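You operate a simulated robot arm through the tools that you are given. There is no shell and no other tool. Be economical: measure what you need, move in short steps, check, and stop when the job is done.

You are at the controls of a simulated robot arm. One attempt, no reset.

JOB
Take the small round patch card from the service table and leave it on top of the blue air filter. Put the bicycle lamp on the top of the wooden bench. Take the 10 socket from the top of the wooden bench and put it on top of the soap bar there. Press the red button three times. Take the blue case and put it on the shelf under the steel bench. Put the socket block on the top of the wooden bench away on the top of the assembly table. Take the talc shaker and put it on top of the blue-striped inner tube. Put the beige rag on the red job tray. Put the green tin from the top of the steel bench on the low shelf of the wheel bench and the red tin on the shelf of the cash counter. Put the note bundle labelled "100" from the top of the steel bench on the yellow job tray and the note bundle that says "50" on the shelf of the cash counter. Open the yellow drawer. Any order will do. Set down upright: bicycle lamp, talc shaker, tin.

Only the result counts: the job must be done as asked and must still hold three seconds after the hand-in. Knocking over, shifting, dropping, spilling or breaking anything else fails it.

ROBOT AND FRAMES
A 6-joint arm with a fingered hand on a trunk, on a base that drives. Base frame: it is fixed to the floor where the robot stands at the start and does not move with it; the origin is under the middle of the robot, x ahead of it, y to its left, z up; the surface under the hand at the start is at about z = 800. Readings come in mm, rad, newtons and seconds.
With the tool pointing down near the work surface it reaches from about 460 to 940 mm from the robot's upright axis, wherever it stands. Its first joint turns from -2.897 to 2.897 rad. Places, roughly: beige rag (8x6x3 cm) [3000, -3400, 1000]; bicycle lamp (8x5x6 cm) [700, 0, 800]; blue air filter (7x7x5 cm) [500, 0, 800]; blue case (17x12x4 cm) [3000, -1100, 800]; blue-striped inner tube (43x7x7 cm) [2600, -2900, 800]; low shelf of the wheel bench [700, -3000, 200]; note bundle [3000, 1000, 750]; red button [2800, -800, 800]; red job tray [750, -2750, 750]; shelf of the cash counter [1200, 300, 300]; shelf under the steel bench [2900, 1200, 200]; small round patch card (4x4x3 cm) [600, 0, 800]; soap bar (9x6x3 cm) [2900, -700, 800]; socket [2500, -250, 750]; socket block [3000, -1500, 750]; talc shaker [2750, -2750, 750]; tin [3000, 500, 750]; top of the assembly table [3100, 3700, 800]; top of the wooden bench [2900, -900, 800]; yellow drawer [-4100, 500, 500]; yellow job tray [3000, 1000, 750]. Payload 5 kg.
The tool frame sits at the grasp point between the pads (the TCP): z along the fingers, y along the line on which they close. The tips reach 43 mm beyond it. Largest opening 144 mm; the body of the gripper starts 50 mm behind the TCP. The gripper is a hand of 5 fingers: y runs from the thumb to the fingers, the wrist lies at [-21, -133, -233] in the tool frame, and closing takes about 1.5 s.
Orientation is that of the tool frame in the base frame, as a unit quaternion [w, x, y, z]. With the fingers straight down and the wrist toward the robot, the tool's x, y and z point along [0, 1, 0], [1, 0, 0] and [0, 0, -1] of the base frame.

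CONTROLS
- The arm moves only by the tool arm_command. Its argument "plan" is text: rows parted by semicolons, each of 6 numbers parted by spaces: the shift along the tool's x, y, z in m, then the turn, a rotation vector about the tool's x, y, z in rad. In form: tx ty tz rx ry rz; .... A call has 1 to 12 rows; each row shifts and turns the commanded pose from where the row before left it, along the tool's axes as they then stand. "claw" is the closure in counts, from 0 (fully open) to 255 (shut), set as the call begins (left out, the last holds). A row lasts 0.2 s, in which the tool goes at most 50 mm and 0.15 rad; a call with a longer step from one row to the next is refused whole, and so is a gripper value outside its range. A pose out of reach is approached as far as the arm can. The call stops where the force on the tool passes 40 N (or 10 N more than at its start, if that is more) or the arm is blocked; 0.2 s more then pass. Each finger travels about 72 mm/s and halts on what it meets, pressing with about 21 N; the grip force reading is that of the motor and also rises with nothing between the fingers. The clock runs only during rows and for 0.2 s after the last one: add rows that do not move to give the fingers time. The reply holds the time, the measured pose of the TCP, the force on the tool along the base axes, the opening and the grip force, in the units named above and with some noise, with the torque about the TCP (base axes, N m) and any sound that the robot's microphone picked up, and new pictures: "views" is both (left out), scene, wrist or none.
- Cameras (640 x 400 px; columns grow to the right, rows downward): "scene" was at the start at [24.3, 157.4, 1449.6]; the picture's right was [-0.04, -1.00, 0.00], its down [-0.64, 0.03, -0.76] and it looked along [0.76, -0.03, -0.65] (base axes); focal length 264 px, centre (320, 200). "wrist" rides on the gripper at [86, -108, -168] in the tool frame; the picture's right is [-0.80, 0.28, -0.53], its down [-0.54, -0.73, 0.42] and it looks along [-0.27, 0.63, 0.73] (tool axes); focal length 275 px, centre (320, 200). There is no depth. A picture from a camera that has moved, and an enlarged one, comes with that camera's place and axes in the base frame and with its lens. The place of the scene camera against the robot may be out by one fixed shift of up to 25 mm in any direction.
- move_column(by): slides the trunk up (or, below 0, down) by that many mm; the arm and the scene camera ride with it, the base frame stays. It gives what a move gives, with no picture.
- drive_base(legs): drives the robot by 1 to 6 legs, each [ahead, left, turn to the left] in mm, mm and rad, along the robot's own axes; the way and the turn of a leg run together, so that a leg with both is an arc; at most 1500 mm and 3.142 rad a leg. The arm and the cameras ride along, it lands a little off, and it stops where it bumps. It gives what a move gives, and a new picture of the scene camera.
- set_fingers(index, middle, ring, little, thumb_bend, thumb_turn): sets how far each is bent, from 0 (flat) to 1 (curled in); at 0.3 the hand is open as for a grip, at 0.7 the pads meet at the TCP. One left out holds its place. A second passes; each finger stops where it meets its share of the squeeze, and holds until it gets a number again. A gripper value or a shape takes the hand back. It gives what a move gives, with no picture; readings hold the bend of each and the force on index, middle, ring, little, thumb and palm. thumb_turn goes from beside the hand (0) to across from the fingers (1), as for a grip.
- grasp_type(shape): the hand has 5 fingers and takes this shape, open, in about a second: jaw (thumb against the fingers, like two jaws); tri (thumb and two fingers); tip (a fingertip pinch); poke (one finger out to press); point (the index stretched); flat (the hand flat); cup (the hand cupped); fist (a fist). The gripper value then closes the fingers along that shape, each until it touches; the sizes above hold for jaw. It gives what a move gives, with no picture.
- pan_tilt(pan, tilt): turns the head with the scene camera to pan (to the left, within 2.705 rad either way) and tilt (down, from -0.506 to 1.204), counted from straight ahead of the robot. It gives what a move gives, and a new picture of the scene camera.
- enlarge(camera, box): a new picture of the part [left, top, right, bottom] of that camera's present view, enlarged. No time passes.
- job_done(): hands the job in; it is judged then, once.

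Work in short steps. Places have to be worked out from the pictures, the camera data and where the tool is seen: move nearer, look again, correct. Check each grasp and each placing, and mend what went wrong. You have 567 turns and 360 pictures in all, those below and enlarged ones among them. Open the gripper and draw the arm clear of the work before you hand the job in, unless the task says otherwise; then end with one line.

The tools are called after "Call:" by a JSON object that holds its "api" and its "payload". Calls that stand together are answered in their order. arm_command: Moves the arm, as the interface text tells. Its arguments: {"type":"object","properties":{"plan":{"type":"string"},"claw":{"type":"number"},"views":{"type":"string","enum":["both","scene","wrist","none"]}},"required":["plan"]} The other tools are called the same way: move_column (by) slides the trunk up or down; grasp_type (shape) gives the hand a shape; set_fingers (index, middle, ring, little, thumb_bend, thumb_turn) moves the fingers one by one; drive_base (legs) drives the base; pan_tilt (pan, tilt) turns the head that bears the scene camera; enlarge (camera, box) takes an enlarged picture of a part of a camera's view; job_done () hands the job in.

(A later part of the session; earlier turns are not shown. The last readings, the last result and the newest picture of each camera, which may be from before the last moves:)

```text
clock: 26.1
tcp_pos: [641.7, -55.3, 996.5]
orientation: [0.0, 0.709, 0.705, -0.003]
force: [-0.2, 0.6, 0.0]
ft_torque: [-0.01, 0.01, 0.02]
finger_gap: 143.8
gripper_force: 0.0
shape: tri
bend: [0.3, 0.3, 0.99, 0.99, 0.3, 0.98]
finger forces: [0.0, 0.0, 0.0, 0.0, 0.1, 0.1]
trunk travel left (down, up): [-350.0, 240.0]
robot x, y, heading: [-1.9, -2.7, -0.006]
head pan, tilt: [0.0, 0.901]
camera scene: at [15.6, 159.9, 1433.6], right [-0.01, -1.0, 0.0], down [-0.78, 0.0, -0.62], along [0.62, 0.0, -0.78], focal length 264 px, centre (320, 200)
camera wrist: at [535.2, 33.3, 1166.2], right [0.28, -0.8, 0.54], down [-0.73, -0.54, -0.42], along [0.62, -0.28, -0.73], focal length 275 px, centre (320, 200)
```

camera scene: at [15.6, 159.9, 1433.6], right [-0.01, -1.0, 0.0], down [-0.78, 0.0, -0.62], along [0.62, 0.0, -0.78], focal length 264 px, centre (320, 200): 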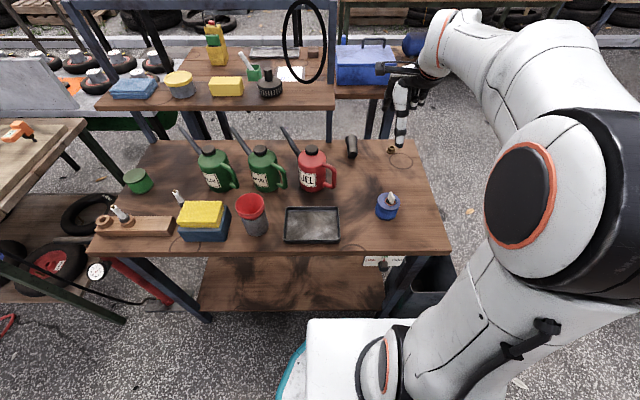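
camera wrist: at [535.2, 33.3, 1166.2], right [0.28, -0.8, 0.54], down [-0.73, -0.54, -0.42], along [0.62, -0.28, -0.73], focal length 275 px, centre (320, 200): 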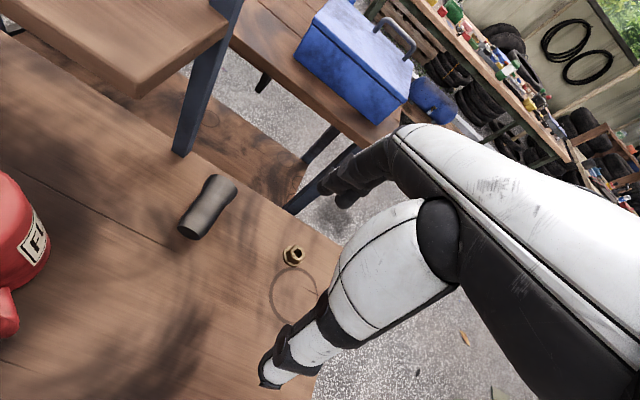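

This view agrees: lamp at about (703,46). I move above it with a 110 mm opening at z≈960.

Call:
{"api": "arm_command", "payload": {"plan": "0.04 0.025 0 0 0 0;0.04 0.025 -0.0 0 0 0;0.021 0.012 0.02 0 0 0;0 0 0.016 0 0 0;0 0 0 0 0 0;0 0 0 0 0 0", "claw": 60}}

```text
clock: 27.5
tcp_pos: [705.4, 46.3, 960.1]
orientation: [0.0, 0.71, 0.704, -0.004]
force: [-0.1, -0.1, -0.2]
ft_torque: [0.02, 0.01, 0.0]
finger_gap: 110.5
gripper_force: 0.0
shape: tri
bend: [0.26, 0.35, 0.99, 0.99, 0.54, 0.99]
finger forces: [0.0, 0.0, 0.0, 0.1, 0.1, 0.0]
trunk travel left (down, up): [-350.0, 240.0]
robot x, y, heading: [-2.7, -1.2, -0.008]
head pan, tilt: [0.0, 0.901]
camera scene: at [15.6, 159.8, 1433.6], right [-0.01, -1.0, 0.0], down [-0.78, 0.0, -0.62], along [0.62, 0.0, -0.78], focal length 264 px, centre (320, 200)
camera wrist: at [598.3, 133.3, 1129.3], right [0.28, -0.8, 0.54], down [-0.73, -0.54, -0.42], along [0.62, -0.28, -0.73], focal length 275 px, centre (320, 200)
```

scene: 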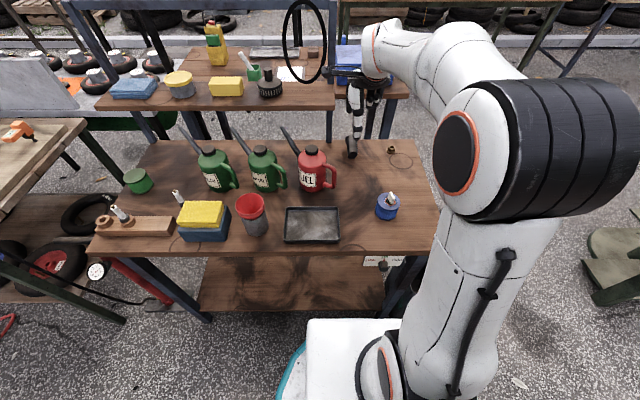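
wrist: 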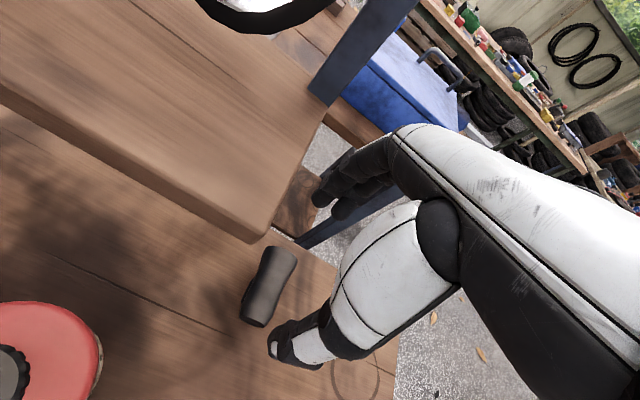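

The upper shelf's right end at about y≈117 is close beside the hand. I shift 4 mm away and lower halfway, then check for contact.

Call:
{"api": "arm_command", "payload": {"plan": "-0.004 -0.001 0.015 0 0 0;0 0 0.02 0 0 0;0 0 0.02 0 0 0;0 0 0 0 0 0"}}

```text
clock: 28.5
tcp_pos: [701.3, 40.9, 903.6]
orientation: [0.0, 0.71, 0.704, -0.004]
force: [0.4, 0.3, 0.6]
ft_torque: [0.01, -0.02, 0.01]
finger_gap: 110.6
gripper_force: 0.1
shape: tri
bend: [0.26, 0.35, 0.99, 0.99, 0.54, 0.99]
finger forces: [0.0, 0.0, 0.1, 0.1, 0.1, 0.1]
trunk travel left (down, up): [-350.0, 240.0]
robot x, y, heading: [1.1, 0.4, -0.007]
head pan, tilt: [0.0, 0.901]
camera scene: at [15.8, 159.9, 1433.6], right [-0.01, -1.0, 0.0], down [-0.78, 0.0, -0.62], along [0.62, 0.0, -0.78], focal length 264 px, centre (320, 200)
camera wrist: at [595.9, 129.3, 1074.1], right [0.28, -0.8, 0.54], down [-0.73, -0.54, -0.42], along [0.62, -0.28, -0.73], focal length 275 px, centre (320, 200)
```

scene: 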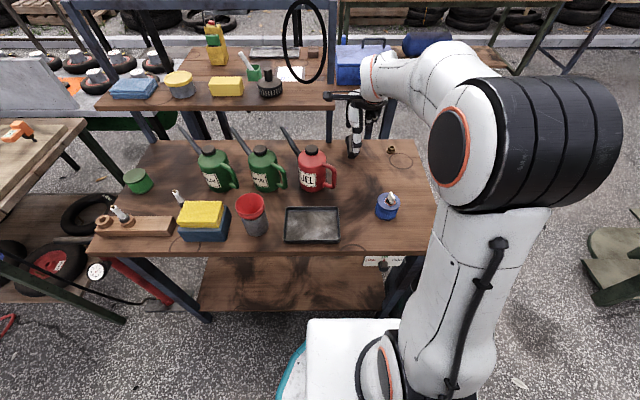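
wrist: 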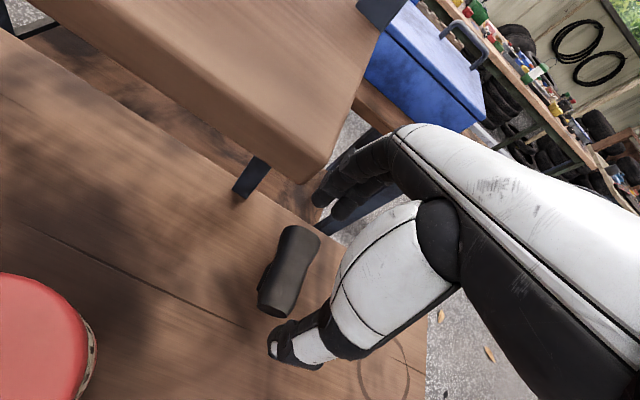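

There is still no contact, and the mount stays about 50 mm in front of the shelf. I lower the rest slowly to z≈857.

Call:
{"api": "arm_command", "payload": {"plan": "0.002 0.002 0.012 0 0 0;0 0 0.012 0 0 0;0 0 0.012 0 0 0;0 0 0.01 0 0 0;0 0 0 0 0 0"}}

```text
clock: 29.7
tcp_pos: [703.7, 45.3, 858.5]
orientation: [0.0, 0.71, 0.704, -0.003]
force: [-0.2, -0.1, 0.2]
ft_torque: [0.02, 0.0, 0.02]
finger_gap: 110.5
gripper_force: 0.1
shape: tri
bend: [0.26, 0.35, 0.99, 0.99, 0.54, 0.99]
finger forces: [0.1, 0.0, 0.1, 0.0, 0.0, 0.1]
trunk travel left (down, up): [-350.0, 240.0]
robot x, y, heading: [1.6, 0.8, -0.004]
head pan, tilt: [0.0, 0.901]
camera scene: at [15.7, 159.8, 1433.6], right [-0.01, -1.0, 0.0], down [-0.78, 0.0, -0.62], along [0.62, 0.0, -0.78], focal length 264 px, centre (320, 200)
camera wrist: at [597.6, 132.1, 1028.1], right [0.28, -0.8, 0.54], down [-0.73, -0.54, -0.42], along [0.62, -0.28, -0.73], focal length 275 px, centre (320, 200)
```

scene: 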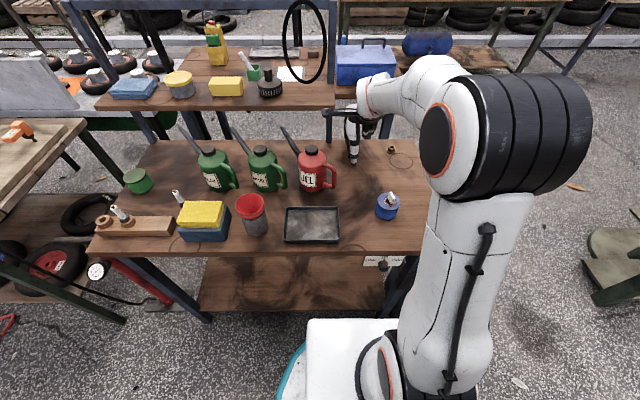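
wrist: 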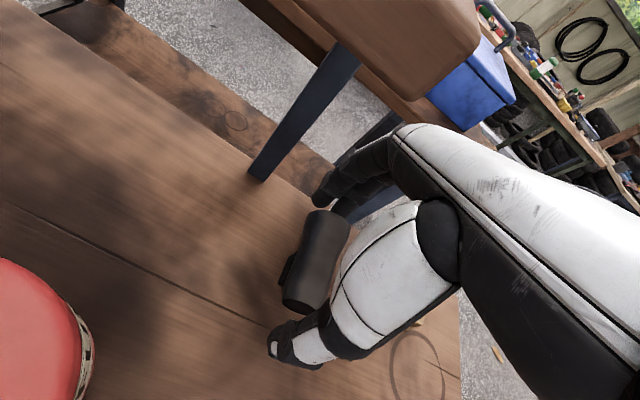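

The lamp sits between thumb and fingers, so I close.

Call:
{"api": "arm_command", "payload": {"plan": "0 0 0 0 0 0;0 0 0 0 0 0;0 0 0 0 0 0;0 0 0 0 0 0;0 0 0 0 0 0;0 0 0 0 0 0", "claw": 255, "views": "wrist"}}

```text
clock: 31.1
tcp_pos: [704.0, 44.2, 858.7]
orientation: [0.0, 0.71, 0.705, -0.004]
force: [-0.3, -0.4, -1.5]
ft_torque: [0.0, -0.01, 0.02]
finger_gap: 72.3
gripper_force: 21.0
shape: tri
bend: [0.74, 0.45, 1.0, 1.0, 0.7, 1.0]
finger forces: [9.3, 9.5, 0.0, 0.0, 18.9, 0.1]
trunk travel left (down, up): [-350.0, 240.0]
robot x, y, heading: [-2.0, -4.4, -0.005]
head pan, tilt: [0.0, 0.901]
camera wrist: at [597.7, 132.0, 1028.2], right [0.28, -0.8, 0.54], down [-0.73, -0.54, -0.42], along [0.62, -0.28, -0.73], focal length 275 px, centre (320, 200)
```

wrist: 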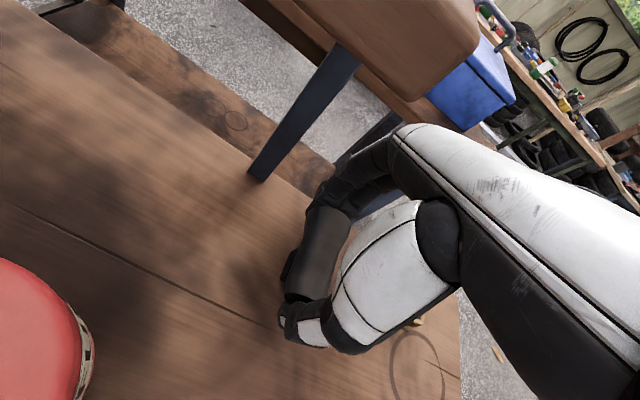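

Good grip: 72 mm with balanced forces. I lift straight up, then away from the shelf.

Call:
{"api": "arm_command", "payload": {"plan": "0 0 -0.02 0 0 0;-0.005 0 -0.04 0 0 0;-0.01 0 -0.04 0 0 0;-0.03 0 -0.03 0 0 0;-0.04 -0.02 -0.02 0 0 0;-0.04 -0.02 -0.02 0 0 0;-0.04 -0.02 -0.02 0 0 0;0 0 0 0 0 0"}}

```text
clock: 32.9
tcp_pos: [643.6, -119.0, 1048.7]
orientation: [0.0, 0.71, 0.704, -0.003]
force: [0.1, -0.6, -0.5]
ft_torque: [0.01, -0.04, 0.04]
finger_gap: 72.1
gripper_force: 21.1
shape: tri
bend: [0.74, 0.45, 1.0, 1.0, 0.7, 1.0]
finger forces: [9.4, 9.7, 0.0, 0.0, 19.2, 0.1]
trunk travel left (down, up): [-350.0, 240.0]
robot x, y, heading: [0.6, -4.6, -0.002]
head pan, tilt: [0.0, 0.901]
camera scene: at [15.5, 159.6, 1433.6], right [-0.01, -1.0, 0.0], down [-0.78, 0.0, -0.62], along [0.62, 0.0, -0.78], focal length 264 px, centre (320, 200)
camera wrist: at [537.3, -31.4, 1218.0], right [0.28, -0.8, 0.54], down [-0.73, -0.54, -0.42], along [0.62, -0.28, -0.73], focal length 275 px, centre (320, 200)
```

scene: 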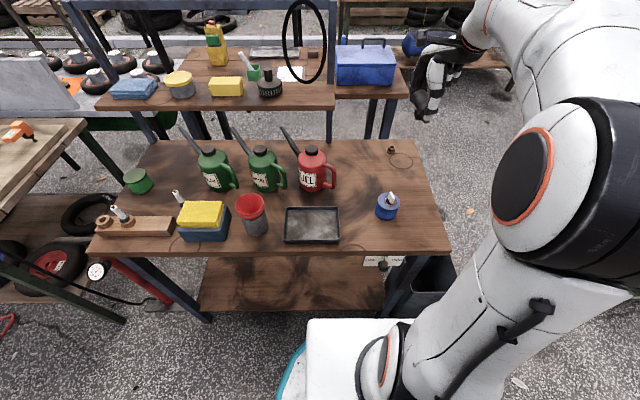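
wrist: 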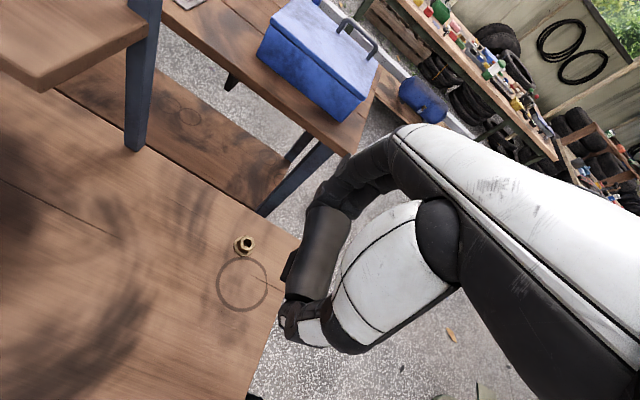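

The lamp is held. I tuck the arm closer and pan the head right to plan the drive toward the wooden bench.

Call:
{"api": "arm_command", "payload": {"plan": "-0.01 -0.045 -0.01 0 0 0;-0.01 -0.045 -0.01 0 0 0;-0.01 -0.045 -0.01 0 0 0;0 -0.03 0 0 0 0;0 0 0 0 0 0", "views": "none"}}

Call:
{"api": "pan_tilt", "payload": {"pan": -0.9, "tilt": 0.5}}

Call:
{"api": "pan_tilt", "payload": {"pan": -0.3, "tilt": 0.4}}

```text
clock: 34.1
tcp_pos: [480.8, -147.7, 1079.5]
orientation: [0.0, 0.71, 0.704, -0.004]
force: [0.6, -0.1, -1.6]
ft_torque: [-0.03, -0.02, 0.0]
finger_gap: 72.3
gripper_force: 20.8
shape: tri
bend: [0.74, 0.45, 1.0, 1.0, 0.7, 1.0]
finger forces: [9.5, 9.7, 0.0, 0.1, 19.2, 0.0]
trunk travel left (down, up): [-350.0, 240.0]
robot x, y, heading: [0.6, 4.7, -0.001]
head pan, tilt: [0.0, 0.901]
```

```text
clock: 35.3
tcp_pos: [480.8, -146.5, 1079.7]
orientation: [0.0, 0.71, 0.704, -0.003]
force: [0.0, 0.4, -0.8]
ft_torque: [-0.02, 0.01, 0.02]
finger_gap: 72.2
gripper_force: 20.8
shape: tri
bend: [0.74, 0.45, 1.0, 1.0, 0.7, 1.0]
finger forces: [9.5, 9.7, 0.0, 0.0, 19.2, 0.0]
trunk travel left (down, up): [-350.0, 240.0]
robot x, y, heading: [-1.5, -0.2, -0.003]
head pan, tilt: [-0.901, 0.499]
camera scene: at [-3.7, 88.6, 1467.4], right [-0.79, -0.62, 0.0], down [-0.3, 0.38, -0.88], along [0.54, -0.69, -0.48], focal length 264 px, centre (320, 200)
```

scene: 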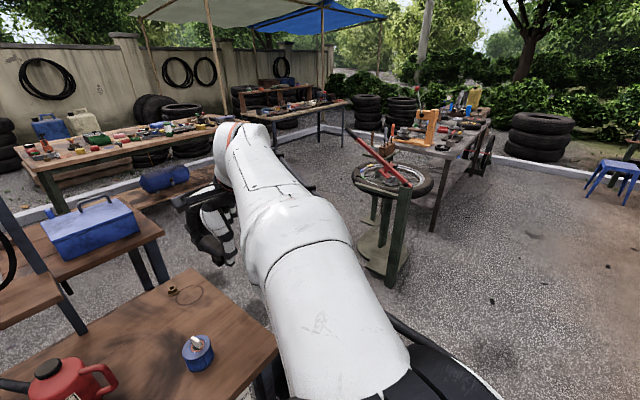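

```text
clock: 36.3
tcp_pos: [481.2, -148.1, 1079.8]
orientation: [0.0, 0.71, 0.704, -0.004]
force: [0.2, 0.3, -0.9]
ft_torque: [0.0, -0.01, -0.02]
finger_gap: 72.0
gripper_force: 21.0
shape: tri
bend: [0.74, 0.45, 1.0, 1.0, 0.7, 1.0]
finger forces: [9.5, 9.8, 0.1, 0.0, 19.3, 0.0]
trunk travel left (down, up): [-350.0, 240.0]
robot x, y, heading: [2.8, -1.9, -0.003]
head pan, tilt: [-0.3, 0.4]
camera scene: at [28.5, 132.3, 1476.6], right [-0.3, -0.95, 0.0], down [-0.37, 0.12, -0.92], along [0.88, -0.28, -0.39], focal length 264 px, centre (320, 200)
```

scene: 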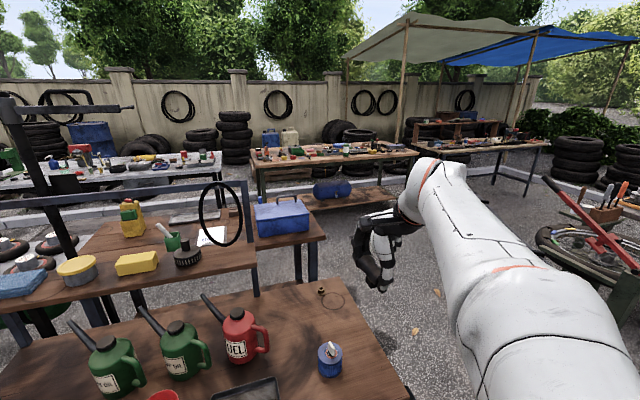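

The lane at y≈−850 looks free: the table ends at about −185 and the stand starts at about −1350. I strafe right first.

Call:
{"api": "drive_base", "payload": {"legs": [[0, -850, 0]]}}

```text
clock: 40.8
tcp_pos: [476.4, -997.9, 1080.1]
orientation: [0.0, 0.71, 0.704, -0.004]
force: [-0.1, -0.2, -0.7]
ft_torque: [0.0, 0.02, 0.03]
finger_gap: 71.8
gripper_force: 20.8
shape: tri
bend: [0.74, 0.45, 1.0, 1.0, 0.7, 1.0]
finger forces: [9.6, 9.8, 0.0, 0.1, 19.1, 0.0]
trunk travel left (down, up): [-350.0, 240.0]
robot x, y, heading: [-3.7, -854.2, -0.009]
head pan, tilt: [-0.3, 0.4]
camera scene: at [23.9, -718.5, 1476.6], right [-0.3, -0.95, 0.0], down [-0.37, 0.12, -0.92], along [0.88, -0.28, -0.39], focal length 264 px, centre (320, 200)
```

scene: 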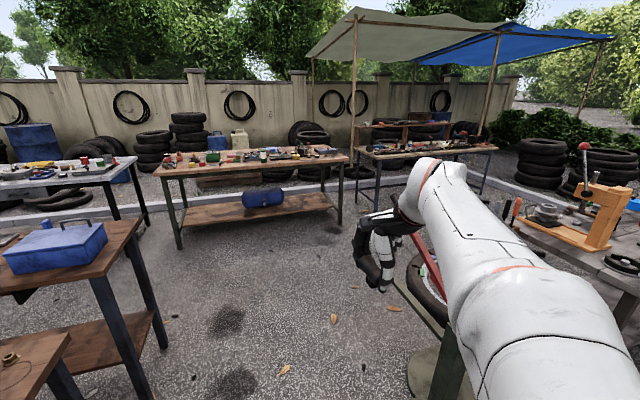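

The bench front edge is at about x≈2570, y from −20 to −1870. I drive diagonally ahead and a little left to stay clear of the stand.

Call:
{"api": "drive_base", "payload": {"legs": [[0, 100, 0], [1400, 0, 0]]}}

```text
clock: 48.6
tcp_pos: [1891.1, -911.5, 1080.6]
orientation: [0.0, 0.712, 0.703, -0.003]
force: [-0.4, 0.5, -2.0]
ft_torque: [-0.03, -0.01, 0.03]
finger_gap: 72.2
gripper_force: 20.6
shape: tri
bend: [0.74, 0.45, 1.0, 1.0, 0.7, 1.0]
finger forces: [9.5, 9.7, 0.0, 0.1, 19.2, 0.0]
trunk travel left (down, up): [-350.0, 240.0]
robot x, y, heading: [1413.0, -764.5, -0.007]
head pan, tilt: [-0.3, 0.4]
camera scene: at [1439.7, -630.4, 1476.6], right [-0.3, -0.95, 0.0], down [-0.37, 0.12, -0.92], along [0.88, -0.28, -0.39], focal length 264 px, centre (320, 200)
```

scene: 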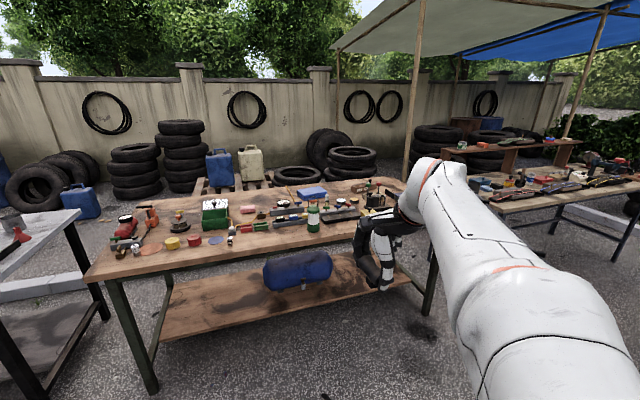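

Clear ahead. I drive closer to the bench and look down at the items.

Call:
{"api": "drive_base", "payload": {"legs": [[550, 0, 0]]}}

Call:
{"api": "pan_tilt", "payload": {"pan": 0.2, "tilt": 0.7}}

Call:
{"api": "pan_tilt", "payload": {"pan": -0.5, "tilt": 0.6}}

```text
clock: 51.7
tcp_pos: [2438.4, -912.1, 1079.8]
orientation: [0.0, 0.709, 0.705, -0.004]
force: [-0.7, 1.0, -0.8]
ft_torque: [0.03, -0.01, 0.01]
finger_gap: 72.4
gripper_force: 21.1
shape: tri
bend: [0.74, 0.45, 1.0, 1.0, 0.7, 1.0]
finger forces: [9.5, 9.8, 0.0, 0.0, 19.2, 0.0]
trunk travel left (down, up): [-350.0, 240.0]
robot x, y, heading: [1961.5, -769.1, -0.004]
head pan, tilt: [-0.3, 0.4]
camera scene: at [1986.3, -633.7, 1476.6], right [-0.3, -0.95, 0.0], down [-0.37, 0.12, -0.92], along [0.88, -0.28, -0.39], focal length 264 px, centre (320, 200)
```

scene: 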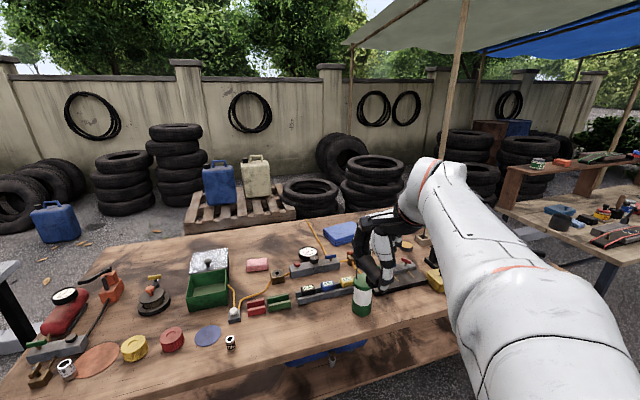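

```text
clock: 52.7
tcp_pos: [2438.5, -911.8, 1079.3]
orientation: [0.0, 0.71, 0.704, -0.004]
force: [-0.2, 0.8, -0.1]
ft_torque: [0.05, 0.02, -0.03]
finger_gap: 72.3
gripper_force: 21.2
shape: tri
bend: [0.74, 0.45, 1.0, 1.0, 0.7, 1.0]
finger forces: [9.6, 9.7, 0.0, 0.0, 19.2, 0.0]
trunk travel left (down, up): [-350.0, 240.0]
robot x, y, heading: [1958.8, -766.8, -0.001]
head pan, tilt: [0.201, 0.7]
camera scene: at [1981.3, -589.4, 1449.8], right [0.19, -0.98, 0.0], down [-0.63, -0.13, -0.77], along [0.75, 0.15, -0.64], focal length 264 px, centre (320, 200)
```

scene: 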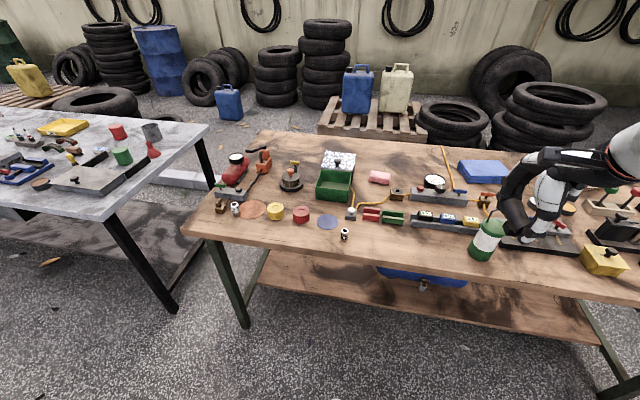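

```text
clock: 53.7
tcp_pos: [2438.9, -912.2, 1079.1]
orientation: [0.0, 0.709, 0.705, -0.004]
force: [-0.4, 0.3, -0.4]
ft_torque: [-0.03, -0.03, 0.0]
finger_gap: 72.2
gripper_force: 20.6
shape: tri
bend: [0.74, 0.45, 1.0, 1.0, 0.7, 1.0]
finger forces: [9.6, 9.7, 0.0, 0.1, 19.2, 0.0]
trunk travel left (down, up): [-350.0, 240.0]
robot x, y, heading: [1955.7, -765.1, -0.004]
head pan, tilt: [-0.499, 0.6]
camera scene: at [1975.4, -648.5, 1458.4], right [-0.48, -0.88, 0.0], down [-0.5, 0.27, -0.82], along [0.72, -0.4, -0.57], focal length 264 px, centre (320, 200)
```

scene: 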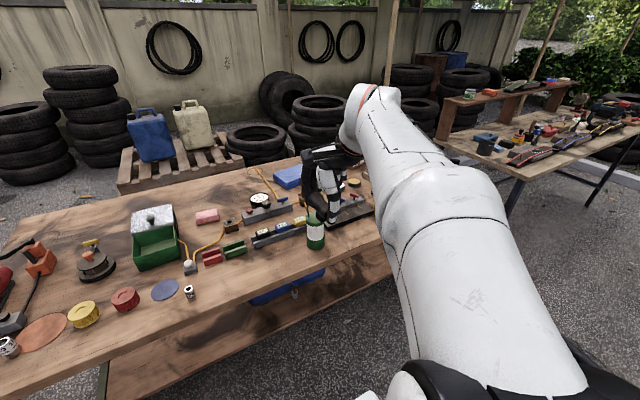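

I enlarge the bench to identify the items and choose a free spot for the lamp.

Call:
{"api": "enlarge", "payload": {"camera": "scene", "box": [0, 150, 200, 360]}}

Call:
{"api": "enlarge", "payload": {"camera": "scene", "box": [170, 140, 390, 300]}}

```text
1.90 times, centred on (100, 255) of scene
camera zoom: at [1975.4, -648.5, 1458.4], right [-0.48, -0.88, 0.0], down [-0.5, 0.27, -0.82], along [0.72, -0.4, -0.57], focal length 504 px, centre (739, 95)
```

zoom: 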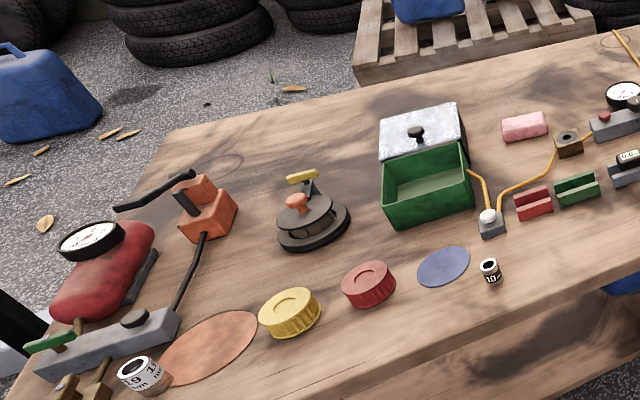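

```text
2.50 times, centred on (280, 220) of scene
camera zoom: at [1975.4, -648.5, 1458.4], right [-0.48, -0.88, 0.0], down [-0.5, 0.27, -0.82], along [0.72, -0.4, -0.57], focal length 661 px, centre (420, 150)
```

zoom: 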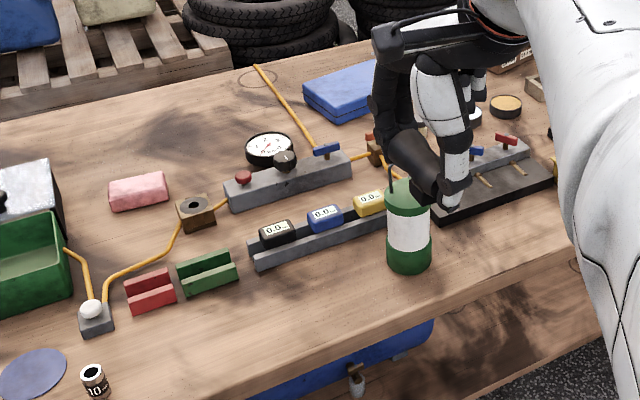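

The items are identified: pink soap, black/white "10" socket at about (2552,-552), and a red dome button at about (2808,-805). I'll set the lamp on the free front area around (2560,-730), so I move over it.

Call:
{"api": "arm_command", "payload": {"plan": "0.036 0.024 0 0 0 0;0.036 0.024 0 0 0 0;0.036 0.024 0 0 0 0;0.036 0.024 -0.0 0 0 0;0.037 0.025 0 0 0 0;0 0 0.04 0 0 0;0 0 0.04 0 0 0;0 0 0.03 0 0 0;0 0 0 0 0 0"}}

```text
clock: 55.7
tcp_pos: [2559.7, -731.6, 967.6]
orientation: [0.0, 0.709, 0.705, -0.004]
force: [0.7, 0.4, -1.1]
ft_torque: [0.02, 0.01, 0.01]
finger_gap: 71.9
gripper_force: 20.9
shape: tri
bend: [0.74, 0.45, 1.0, 1.0, 0.7, 1.0]
finger forces: [9.4, 9.6, 0.0, 0.0, 19.1, 0.0]
trunk travel left (down, up): [-350.0, 240.0]
robot x, y, heading: [1958.5, -768.3, -0.001]
head pan, tilt: [-0.499, 0.6]
camera scene: at [1975.6, -648.4, 1458.4], right [-0.48, -0.88, 0.0], down [-0.5, 0.27, -0.82], along [0.72, -0.4, -0.57], focal length 264 px, centre (320, 200)
camera wrist: at [2453.9, -644.0, 1137.1], right [0.28, -0.8, 0.54], down [-0.73, -0.54, -0.42], along [0.62, -0.28, -0.73], focal length 275 px, centre (320, 200)
```

scene: 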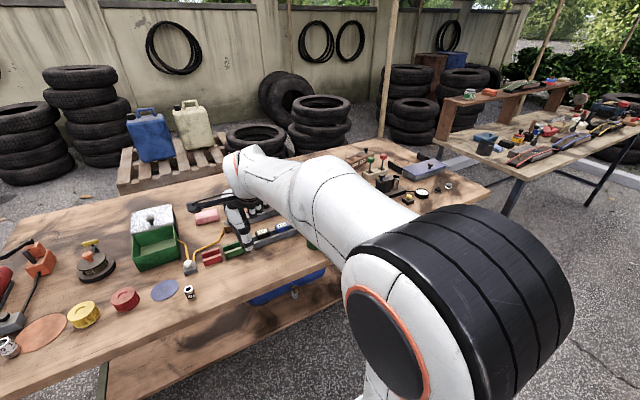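
wrist: 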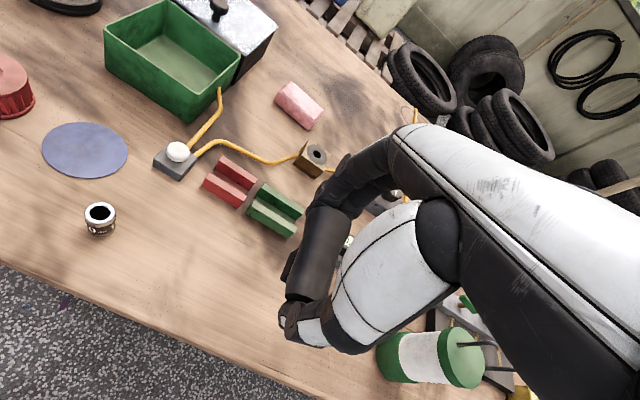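

The spot under the lamp is free. I lower to near the surface, then to contact.

Call:
{"api": "arm_command", "payload": {"plan": "0 0 0.04 0 0 0;0 0 0.035 0 0 0;0 0 0.02 0 0 0;0 0 0.006 0 0 0;0 0 0 0 0 0", "views": "wrist"}}

```text
clock: 56.9
tcp_pos: [2560.9, -732.0, 866.2]
orientation: [0.0, 0.71, 0.705, -0.004]
force: [-0.1, -0.6, -1.3]
ft_torque: [0.03, 0.01, -0.02]
finger_gap: 71.9
gripper_force: 21.1
shape: tri
bend: [0.74, 0.45, 1.0, 1.0, 0.7, 1.0]
finger forces: [9.4, 9.6, 0.0, 0.0, 19.0, 0.1]
trunk travel left (down, up): [-350.0, 240.0]
robot x, y, heading: [1954.7, -765.0, -0.004]
head pan, tilt: [-0.499, 0.6]
camera wrist: at [2454.0, -643.9, 1035.9], right [0.28, -0.8, 0.54], down [-0.73, -0.54, -0.42], along [0.62, -0.28, -0.73], focal length 275 px, centre (320, 200)
```

wrist: 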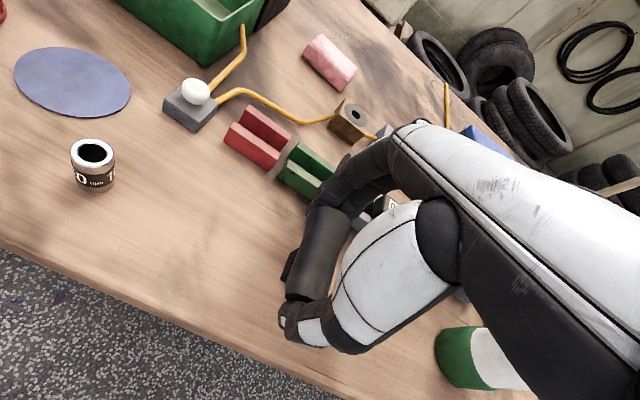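

Close to the surface; I lower in 2–3 mm steps until contact.

Call:
{"api": "arm_command", "payload": {"plan": "0 0 0.003 0 0 0;0 0 0.003 0 0 0;0 0 0.002 0 0 0;0 0 0 0 0 0", "views": "none"}}

```text
clock: 57.9
tcp_pos: [2560.8, -733.1, 858.9]
orientation: [0.0, 0.709, 0.705, -0.004]
force: [0.1, 0.2, -0.8]
ft_torque: [0.01, 0.01, 0.02]
finger_gap: 72.0
gripper_force: 21.4
shape: tri
bend: [0.74, 0.45, 1.0, 1.0, 0.7, 1.0]
finger forces: [9.5, 9.6, 0.1, 0.0, 19.1, 0.0]
trunk travel left (down, up): [-350.0, 240.0]
robot x, y, heading: [1957.0, -769.2, -0.002]
head pan, tilt: [-0.499, 0.6]
```

Call:
{"api": "arm_command", "payload": {"plan": "0 0 0.001 0 0 0;0 0 0.001 0 0 0;0 0 0 0 0 0", "views": "none"}}

```text
clock: 58.7
tcp_pos: [2561.0, -733.3, 857.9]
orientation: [0.001, 0.709, 0.705, -0.003]
force: [-0.3, -1.5, 6.2]
ft_torque: [0.01, -0.03, 0.01]
finger_gap: 72.1
gripper_force: 20.6
shape: tri
bend: [0.74, 0.45, 1.0, 1.0, 0.7, 1.0]
finger forces: [9.6, 9.9, 0.0, 0.1, 20.2, 0.0]
trunk travel left (down, up): [-350.0, 240.0]
robot x, y, heading: [1954.4, -765.3, -0.001]
head pan, tilt: [-0.499, 0.6]
```

A 6 N contact means it is seated. I open and lift.

Call:
{"api": "arm_command", "payload": {"plan": "0 0 0 0 0 0;0 0 0 0 0 0;0 0 0 0 0 0;0 0 0 0 0 0;0 0 -0.02 0 0 0;0 0 -0.04 0 0 0;0 0 -0.045 0 0 0;0 0 -0.045 0 0 0;0 0 -0.04 0 0 0;0 0 0 0 0 0", "claw": 60}}

```text
clock: 60.9
tcp_pos: [2561.6, -731.8, 1047.7]
orientation: [-0.001, 0.709, 0.705, -0.004]
force: [0.5, -0.4, -0.4]
ft_torque: [-0.01, -0.02, 0.0]
finger_gap: 109.8
gripper_force: 0.0
shape: tri
bend: [0.26, 0.35, 0.99, 0.99, 0.55, 0.99]
finger forces: [0.1, 0.1, 0.1, 0.1, 0.0, 0.1]
trunk travel left (down, up): [-350.0, 240.0]
robot x, y, heading: [1958.3, -771.9, -0.002]
head pan, tilt: [-0.499, 0.6]
camera scene: at [1975.2, -648.5, 1458.4], right [-0.48, -0.88, 0.0], down [-0.49, 0.27, -0.83], along [0.72, -0.4, -0.56], focal length 264 px, centre (320, 200)
camera wrist: at [2454.5, -644.6, 1217.5], right [0.28, -0.8, 0.54], down [-0.73, -0.54, -0.42], along [0.62, -0.28, -0.73], focal length 275 px, centre (320, 200)
```

scene: 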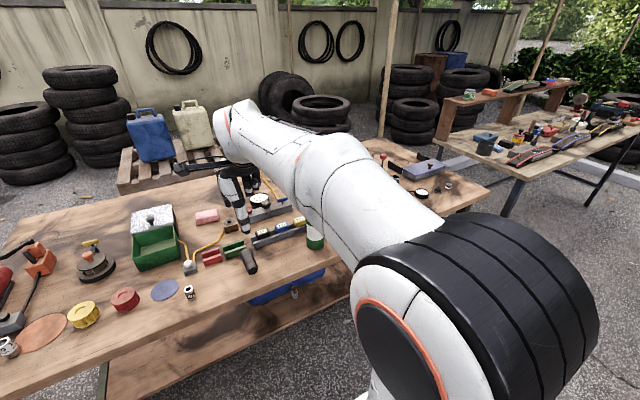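
wrist: 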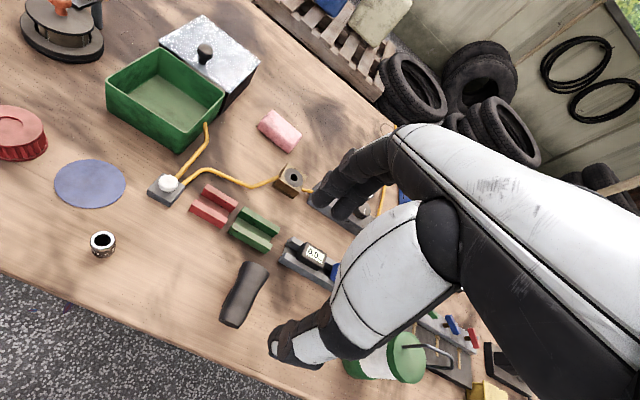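

The lamp stands on the bench. For the socket and soap I need more reach, so I drive 110 mm forward and set the tip shape.

Call:
{"api": "drive_base", "payload": {"legs": [[110, 0, 0]]}}

Call:
{"api": "grasp_type", "payload": {"shape": "tip"}}

```text
clock: 62.1
tcp_pos: [2671.8, -732.2, 1046.7]
orientation: [-0.001, 0.71, 0.705, -0.004]
force: [-0.2, -0.1, -0.1]
ft_torque: [0.02, -0.02, -0.03]
finger_gap: 109.9
gripper_force: 0.0
shape: tri
bend: [0.26, 0.35, 0.99, 0.99, 0.55, 0.99]
finger forces: [0.1, 0.0, 0.0, 0.0, 0.0, 0.1]
trunk travel left (down, up): [-350.0, 240.0]
robot x, y, heading: [2063.8, -770.3, -0.001]
head pan, tilt: [-0.499, 0.6]
camera scene: at [2085.1, -648.9, 1458.4], right [-0.48, -0.88, 0.0], down [-0.49, 0.27, -0.83], along [0.72, -0.4, -0.56], focal length 264 px, centre (320, 200)
```

scene: 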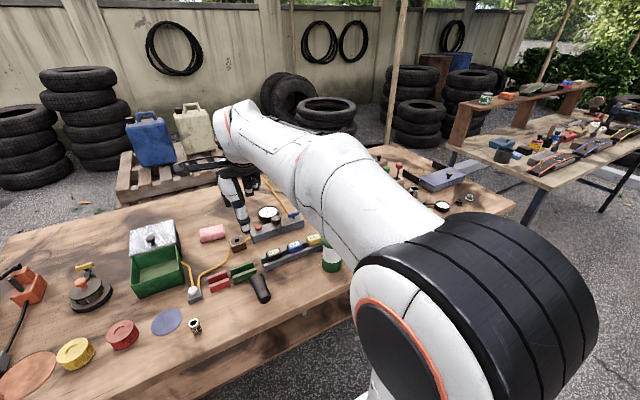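

```text
clock: 63.0
tcp_pos: [2669.9, -732.8, 1047.5]
orientation: [0.0, 0.709, 0.705, -0.003]
force: [-0.3, 0.0, -0.3]
ft_torque: [0.0, -0.01, 0.02]
finger_gap: 143.8
gripper_force: 0.0
shape: tip
bend: [0.3, 0.98, 0.99, 0.99, 0.3, 0.98]
finger forces: [0.1, 0.1, 0.0, 0.1, 0.0, 0.1]
trunk travel left (down, up): [-350.0, 240.0]
robot x, y, heading: [2065.2, -766.3, -0.003]
head pan, tilt: [-0.499, 0.6]
```

I move above the socket and take a wrist view to refine.

Call:
{"api": "arm_command", "payload": {"plan": "0.035 -0.025 0 0 0 0;0.035 -0.025 0 0 0 0;0.035 -0.025 0 0 0 0;0.035 -0.025 0 0 0 0;0.034 -0.026 0.0 0 0 0;0 0 0.04 0 0 0;0 0 0.04 0 0 0;0 0 0 0 0 0", "claw": 150, "views": "wrist"}}

Call:
{"api": "enlarge", "payload": {"camera": "wrist", "box": [200, 220, 320, 320]}}

```text
clock: 64.8
tcp_pos: [2545.5, -555.4, 964.4]
orientation: [0.0, 0.709, 0.705, -0.004]
force: [0.2, 0.3, -0.4]
ft_torque: [-0.02, 0.02, 0.0]
finger_gap: 60.0
gripper_force: 0.1
shape: tip
bend: [0.73, 0.98, 0.99, 0.99, 0.72, 1.0]
finger forces: [0.0, 0.1, 0.1, 0.0, 0.0, 0.1]
trunk travel left (down, up): [-350.0, 240.0]
robot x, y, heading: [2067.3, -765.3, -0.006]
head pan, tilt: [-0.499, 0.6]
camera wrist: at [2439.5, -468.0, 1135.1], right [0.28, -0.8, 0.54], down [-0.73, -0.54, -0.42], along [0.62, -0.28, -0.73], focal length 275 px, centre (320, 200)
```

wrist: 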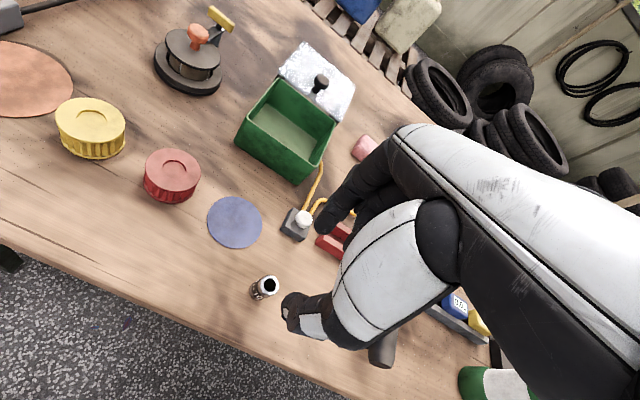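

```text
4.00 times, centred on (260, 270) of wrist
camera zoom: at [2439.5, -468.0, 1135.1], right [0.28, -0.8, 0.54], down [-0.73, -0.54, -0.42], along [0.62, -0.28, -0.73], focal length 1101 px, centre (560, -80)
```

zoom: 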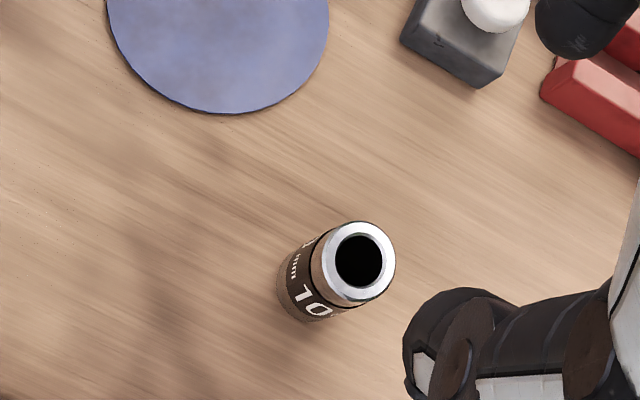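

Socket centre is at about (2547,-563). I align and descend to TCP z≈849.

Call:
{"api": "arm_command", "payload": {"plan": "-0.0076 0.0015 0.03 0 0 0;0 0 0.04 0 0 0;0 0 0.03 0 0 0;0 0 0.015 0 0 0;0 0 0 0 0 0", "views": "wrist"}}

Call:
{"api": "enlarge", "payload": {"camera": "wrist", "box": [240, 190, 380, 330]}}

```text
clock: 66.0
tcp_pos: [2547.1, -565.4, 851.0]
orientation: [0.0, 0.71, 0.705, -0.004]
force: [-0.4, -0.6, 0.4]
ft_torque: [-0.02, 0.01, 0.02]
finger_gap: 60.0
gripper_force: 0.1
shape: tip
bend: [0.73, 0.98, 0.99, 0.99, 0.72, 1.0]
finger forces: [0.0, 0.0, 0.0, 0.0, 0.1, 0.0]
trunk travel left (down, up): [-350.0, 240.0]
robot x, y, heading: [2067.0, -766.6, -0.005]
head pan, tilt: [-0.499, 0.6]
camera wrist: at [2440.2, -477.7, 1021.1], right [0.28, -0.8, 0.54], down [-0.73, -0.54, -0.42], along [0.62, -0.28, -0.73], focal length 275 px, centre (320, 200)
```

wrist: 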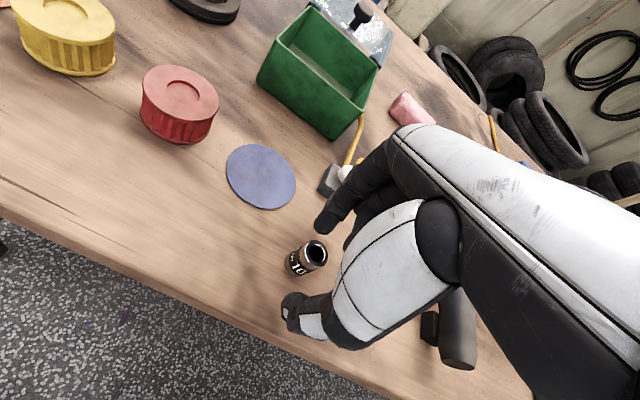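

```text
2.86 times, centred on (310, 260) of wrist
camera zoom: at [2440.2, -477.7, 1021.1], right [0.28, -0.8, 0.54], down [-0.73, -0.54, -0.42], along [0.62, -0.28, -0.73], focal length 786 px, centre (349, 29)
```

zoom: 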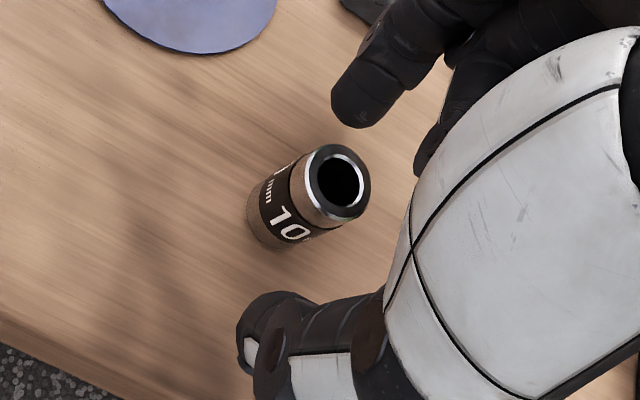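

The socket is centred between the tips. I close.

Call:
{"api": "arm_command", "payload": {"plan": "0 0 0 0 0 0;0 0 0 0 0 0;0 0 0 0 0 0;0 0 0 0 0 0;0 0 0 0 0 0", "claw": 255, "views": "wrist"}}

```text
clock: 67.2
tcp_pos: [2546.6, -565.3, 851.3]
orientation: [0.0, 0.709, 0.705, -0.003]
force: [0.3, 0.1, -0.2]
ft_torque: [0.01, 0.01, -0.01]
finger_gap: 15.1
gripper_force: 21.1
shape: tip
bend: [0.71, 1.0, 1.0, 1.0, 0.73, 1.0]
finger forces: [17.7, 0.0, 0.0, 0.0, 18.2, 0.1]
trunk travel left (down, up): [-350.0, 240.0]
robot x, y, heading: [2067.8, -765.5, -0.002]
head pan, tilt: [-0.499, 0.6]
camera wrist: at [2440.2, -477.7, 1021.3], right [0.28, -0.8, 0.54], down [-0.73, -0.54, -0.42], along [0.62, -0.28, -0.73], focal length 275 px, centre (320, 200)
```

wrist: 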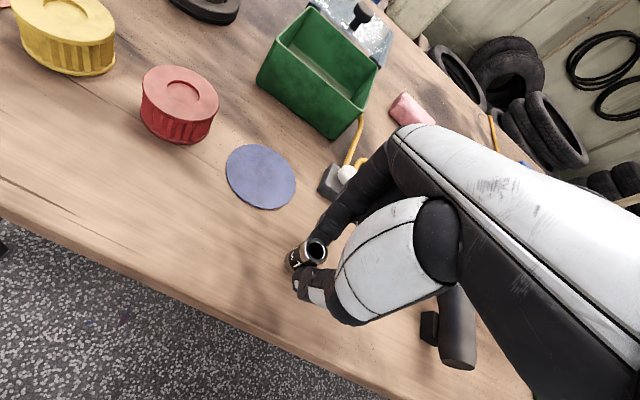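

Gripped. I lift and travel toward the soap, stopping above it for a look.

Call:
{"api": "arm_command", "payload": {"plan": "0 0 -0.04 0 0 0;0 0 -0.045 0 0 0;0 0 -0.045 0 0 0;0 0 -0.03 0 0 0;-0.015 0.045 0 0 0 0;-0.015 0.045 0 0 0 0;-0.015 0.045 0 0 0 0;-0.015 0.045 0 0 0 0;-0.015 0.045 0 0 0 0;-0.01 0.045 0 0 0 0;0 0 0 0 0 0"}}

```text
clock: 69.6
tcp_pos: [2815.9, -651.9, 1011.1]
orientation: [0.0, 0.709, 0.705, -0.004]
force: [0.4, 0.2, -0.9]
ft_torque: [0.03, 0.01, -0.01]
finger_gap: 15.2
gripper_force: 21.0
shape: tip
bend: [0.71, 1.0, 1.0, 1.0, 0.73, 1.0]
finger forces: [17.9, 0.0, 0.0, 0.1, 18.1, 0.0]
trunk travel left (down, up): [-350.0, 240.0]
robot x, y, heading: [2072.2, -767.8, -0.008]
head pan, tilt: [-0.499, 0.6]
camera scene: at [2085.4, -649.0, 1458.4], right [-0.48, -0.88, 0.0], down [-0.5, 0.27, -0.82], along [0.72, -0.4, -0.57], focal length 264 px, centre (320, 200)
camera wrist: at [2709.2, -565.2, 1180.6], right [0.28, -0.8, 0.54], down [-0.73, -0.54, -0.42], along [0.62, -0.28, -0.73], focal length 275 px, centre (320, 200)
```

scene: 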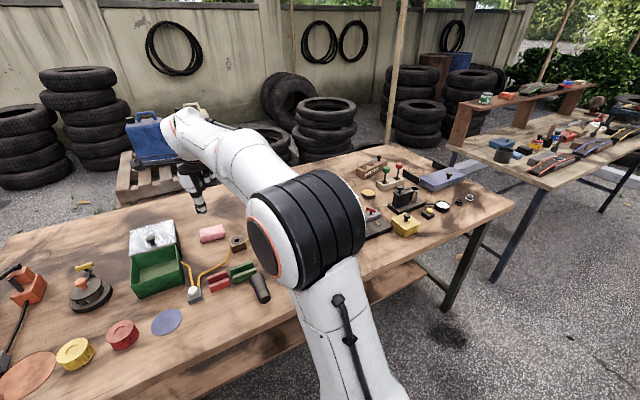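
wrist: 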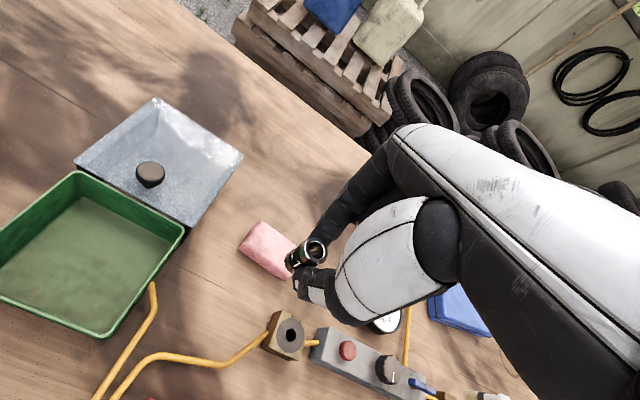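

I enlarge the soap to get its outline.

Call:
{"api": "enlarge", "payload": {"camera": "wrist", "box": [225, 205, 345, 305]}}

```text
4.00 times, centred on (285, 255) of wrist
camera zoom: at [2709.2, -565.2, 1180.6], right [0.28, -0.8, 0.54], down [-0.73, -0.54, -0.42], along [0.62, -0.28, -0.73], focal length 1101 px, centre (460, -20)
```

zoom: 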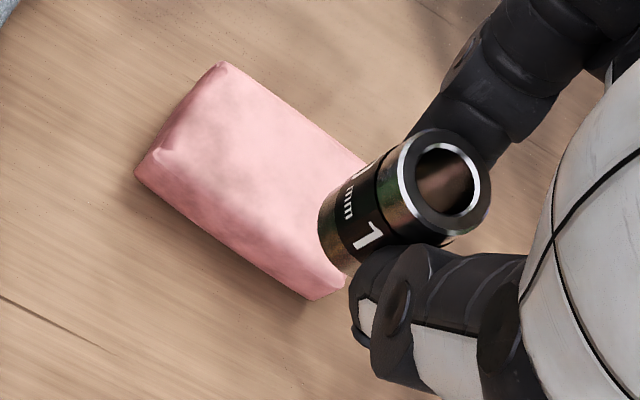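

Soap top centre is at about (2885,-655). I move over it and lower to just above contact (z≈890).

Call:
{"api": "arm_command", "payload": {"plan": "-0.002 0.034 0 0 0 0;-0.003 0.034 0 0 0 0;0 0 0.04 0 0 0;0 0 0.045 0 0 0;0 0 0.03 0 0 0;0 0 0.005 0 0 0;0 0 0 0 0 0", "views": "wrist"}}

Call:
{"api": "enlarge", "payload": {"camera": "wrist", "box": [225, 205, 345, 305]}}

```text
clock: 71.2
tcp_pos: [2884.5, -660.8, 891.0]
orientation: [0.0, 0.71, 0.705, -0.003]
force: [-0.1, -0.4, -1.6]
ft_torque: [0.02, -0.04, -0.01]
finger_gap: 15.1
gripper_force: 21.0
shape: tip
bend: [0.71, 1.0, 1.0, 1.0, 0.73, 1.0]
finger forces: [17.7, 0.1, 0.0, 0.1, 18.0, 0.0]
trunk travel left (down, up): [-350.0, 240.0]
robot x, y, heading: [2068.2, -766.9, -0.007]
head pan, tilt: [-0.499, 0.6]
camera wrist: at [2777.2, -571.4, 1060.8], right [0.28, -0.8, 0.54], down [-0.73, -0.54, -0.42], along [0.62, -0.28, -0.73], focal length 275 px, centre (320, 200)
```

wrist: 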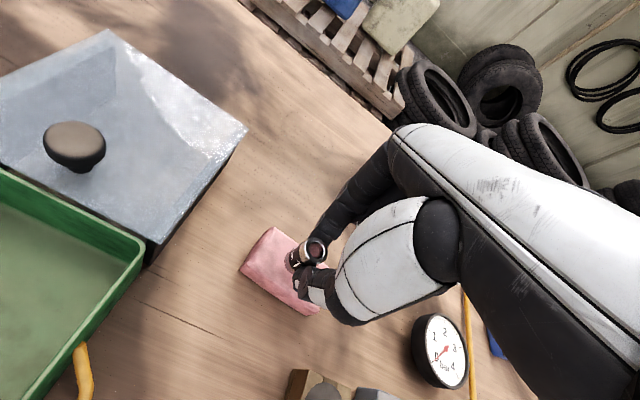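

```text
4.00 times, centred on (285, 255) of wrist
camera zoom: at [2777.2, -571.4, 1060.8], right [0.28, -0.8, 0.54], down [-0.73, -0.54, -0.42], along [0.62, -0.28, -0.73], focal length 1101 px, centre (460, -20)
```

zoom: 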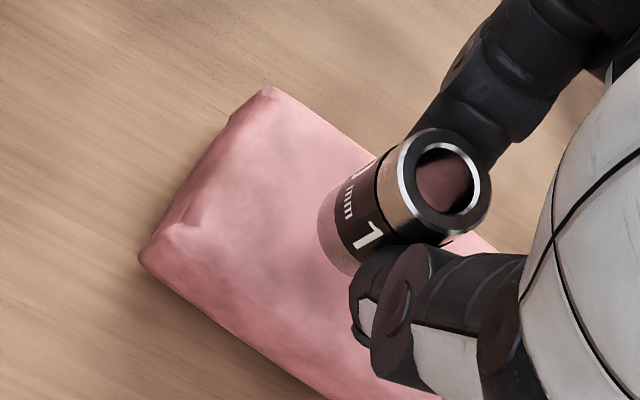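

Well centred. I lower gently to contact.

Call:
{"api": "arm_command", "payload": {"plan": "0 0 0.004 0 0 0;0 0 0.003 0 0 0;0 0 0.002 0 0 0;0 0 0 0 0 0", "views": "none"}}

```text
clock: 72.2
tcp_pos: [2883.6, -659.6, 881.4]
orientation: [0.0, 0.71, 0.705, -0.004]
force: [-0.4, -0.7, -0.4]
ft_torque: [0.02, 0.0, -0.01]
finger_gap: 15.3
gripper_force: 21.0
shape: tip
bend: [0.71, 1.0, 1.0, 1.0, 0.73, 1.0]
finger forces: [17.8, 0.0, 0.0, 0.1, 18.0, 0.1]
trunk travel left (down, up): [-350.0, 240.0]
robot x, y, heading: [2066.0, -769.7, -0.001]
head pan, tilt: [-0.499, 0.6]
```

Call:
{"api": "arm_command", "payload": {"plan": "0 0 0.0015 0 0 0;0 0 0.001 0 0 0;0 0 0 0 0 0", "views": "none"}}

```text
clock: 73.0
tcp_pos: [2884.3, -658.5, 880.0]
orientation: [0.001, 0.709, 0.705, -0.003]
force: [0.1, -1.4, 5.7]
ft_torque: [-0.01, -0.06, 0.02]
finger_gap: 15.3
gripper_force: 20.9
shape: tip
bend: [0.71, 1.0, 1.0, 1.0, 0.73, 1.0]
finger forces: [19.1, 0.1, 0.0, 0.1, 19.3, 0.0]
trunk travel left (down, up): [-350.0, 240.0]
robot x, y, heading: [2069.0, -767.0, -0.001]
head pan, tilt: [-0.499, 0.6]
```

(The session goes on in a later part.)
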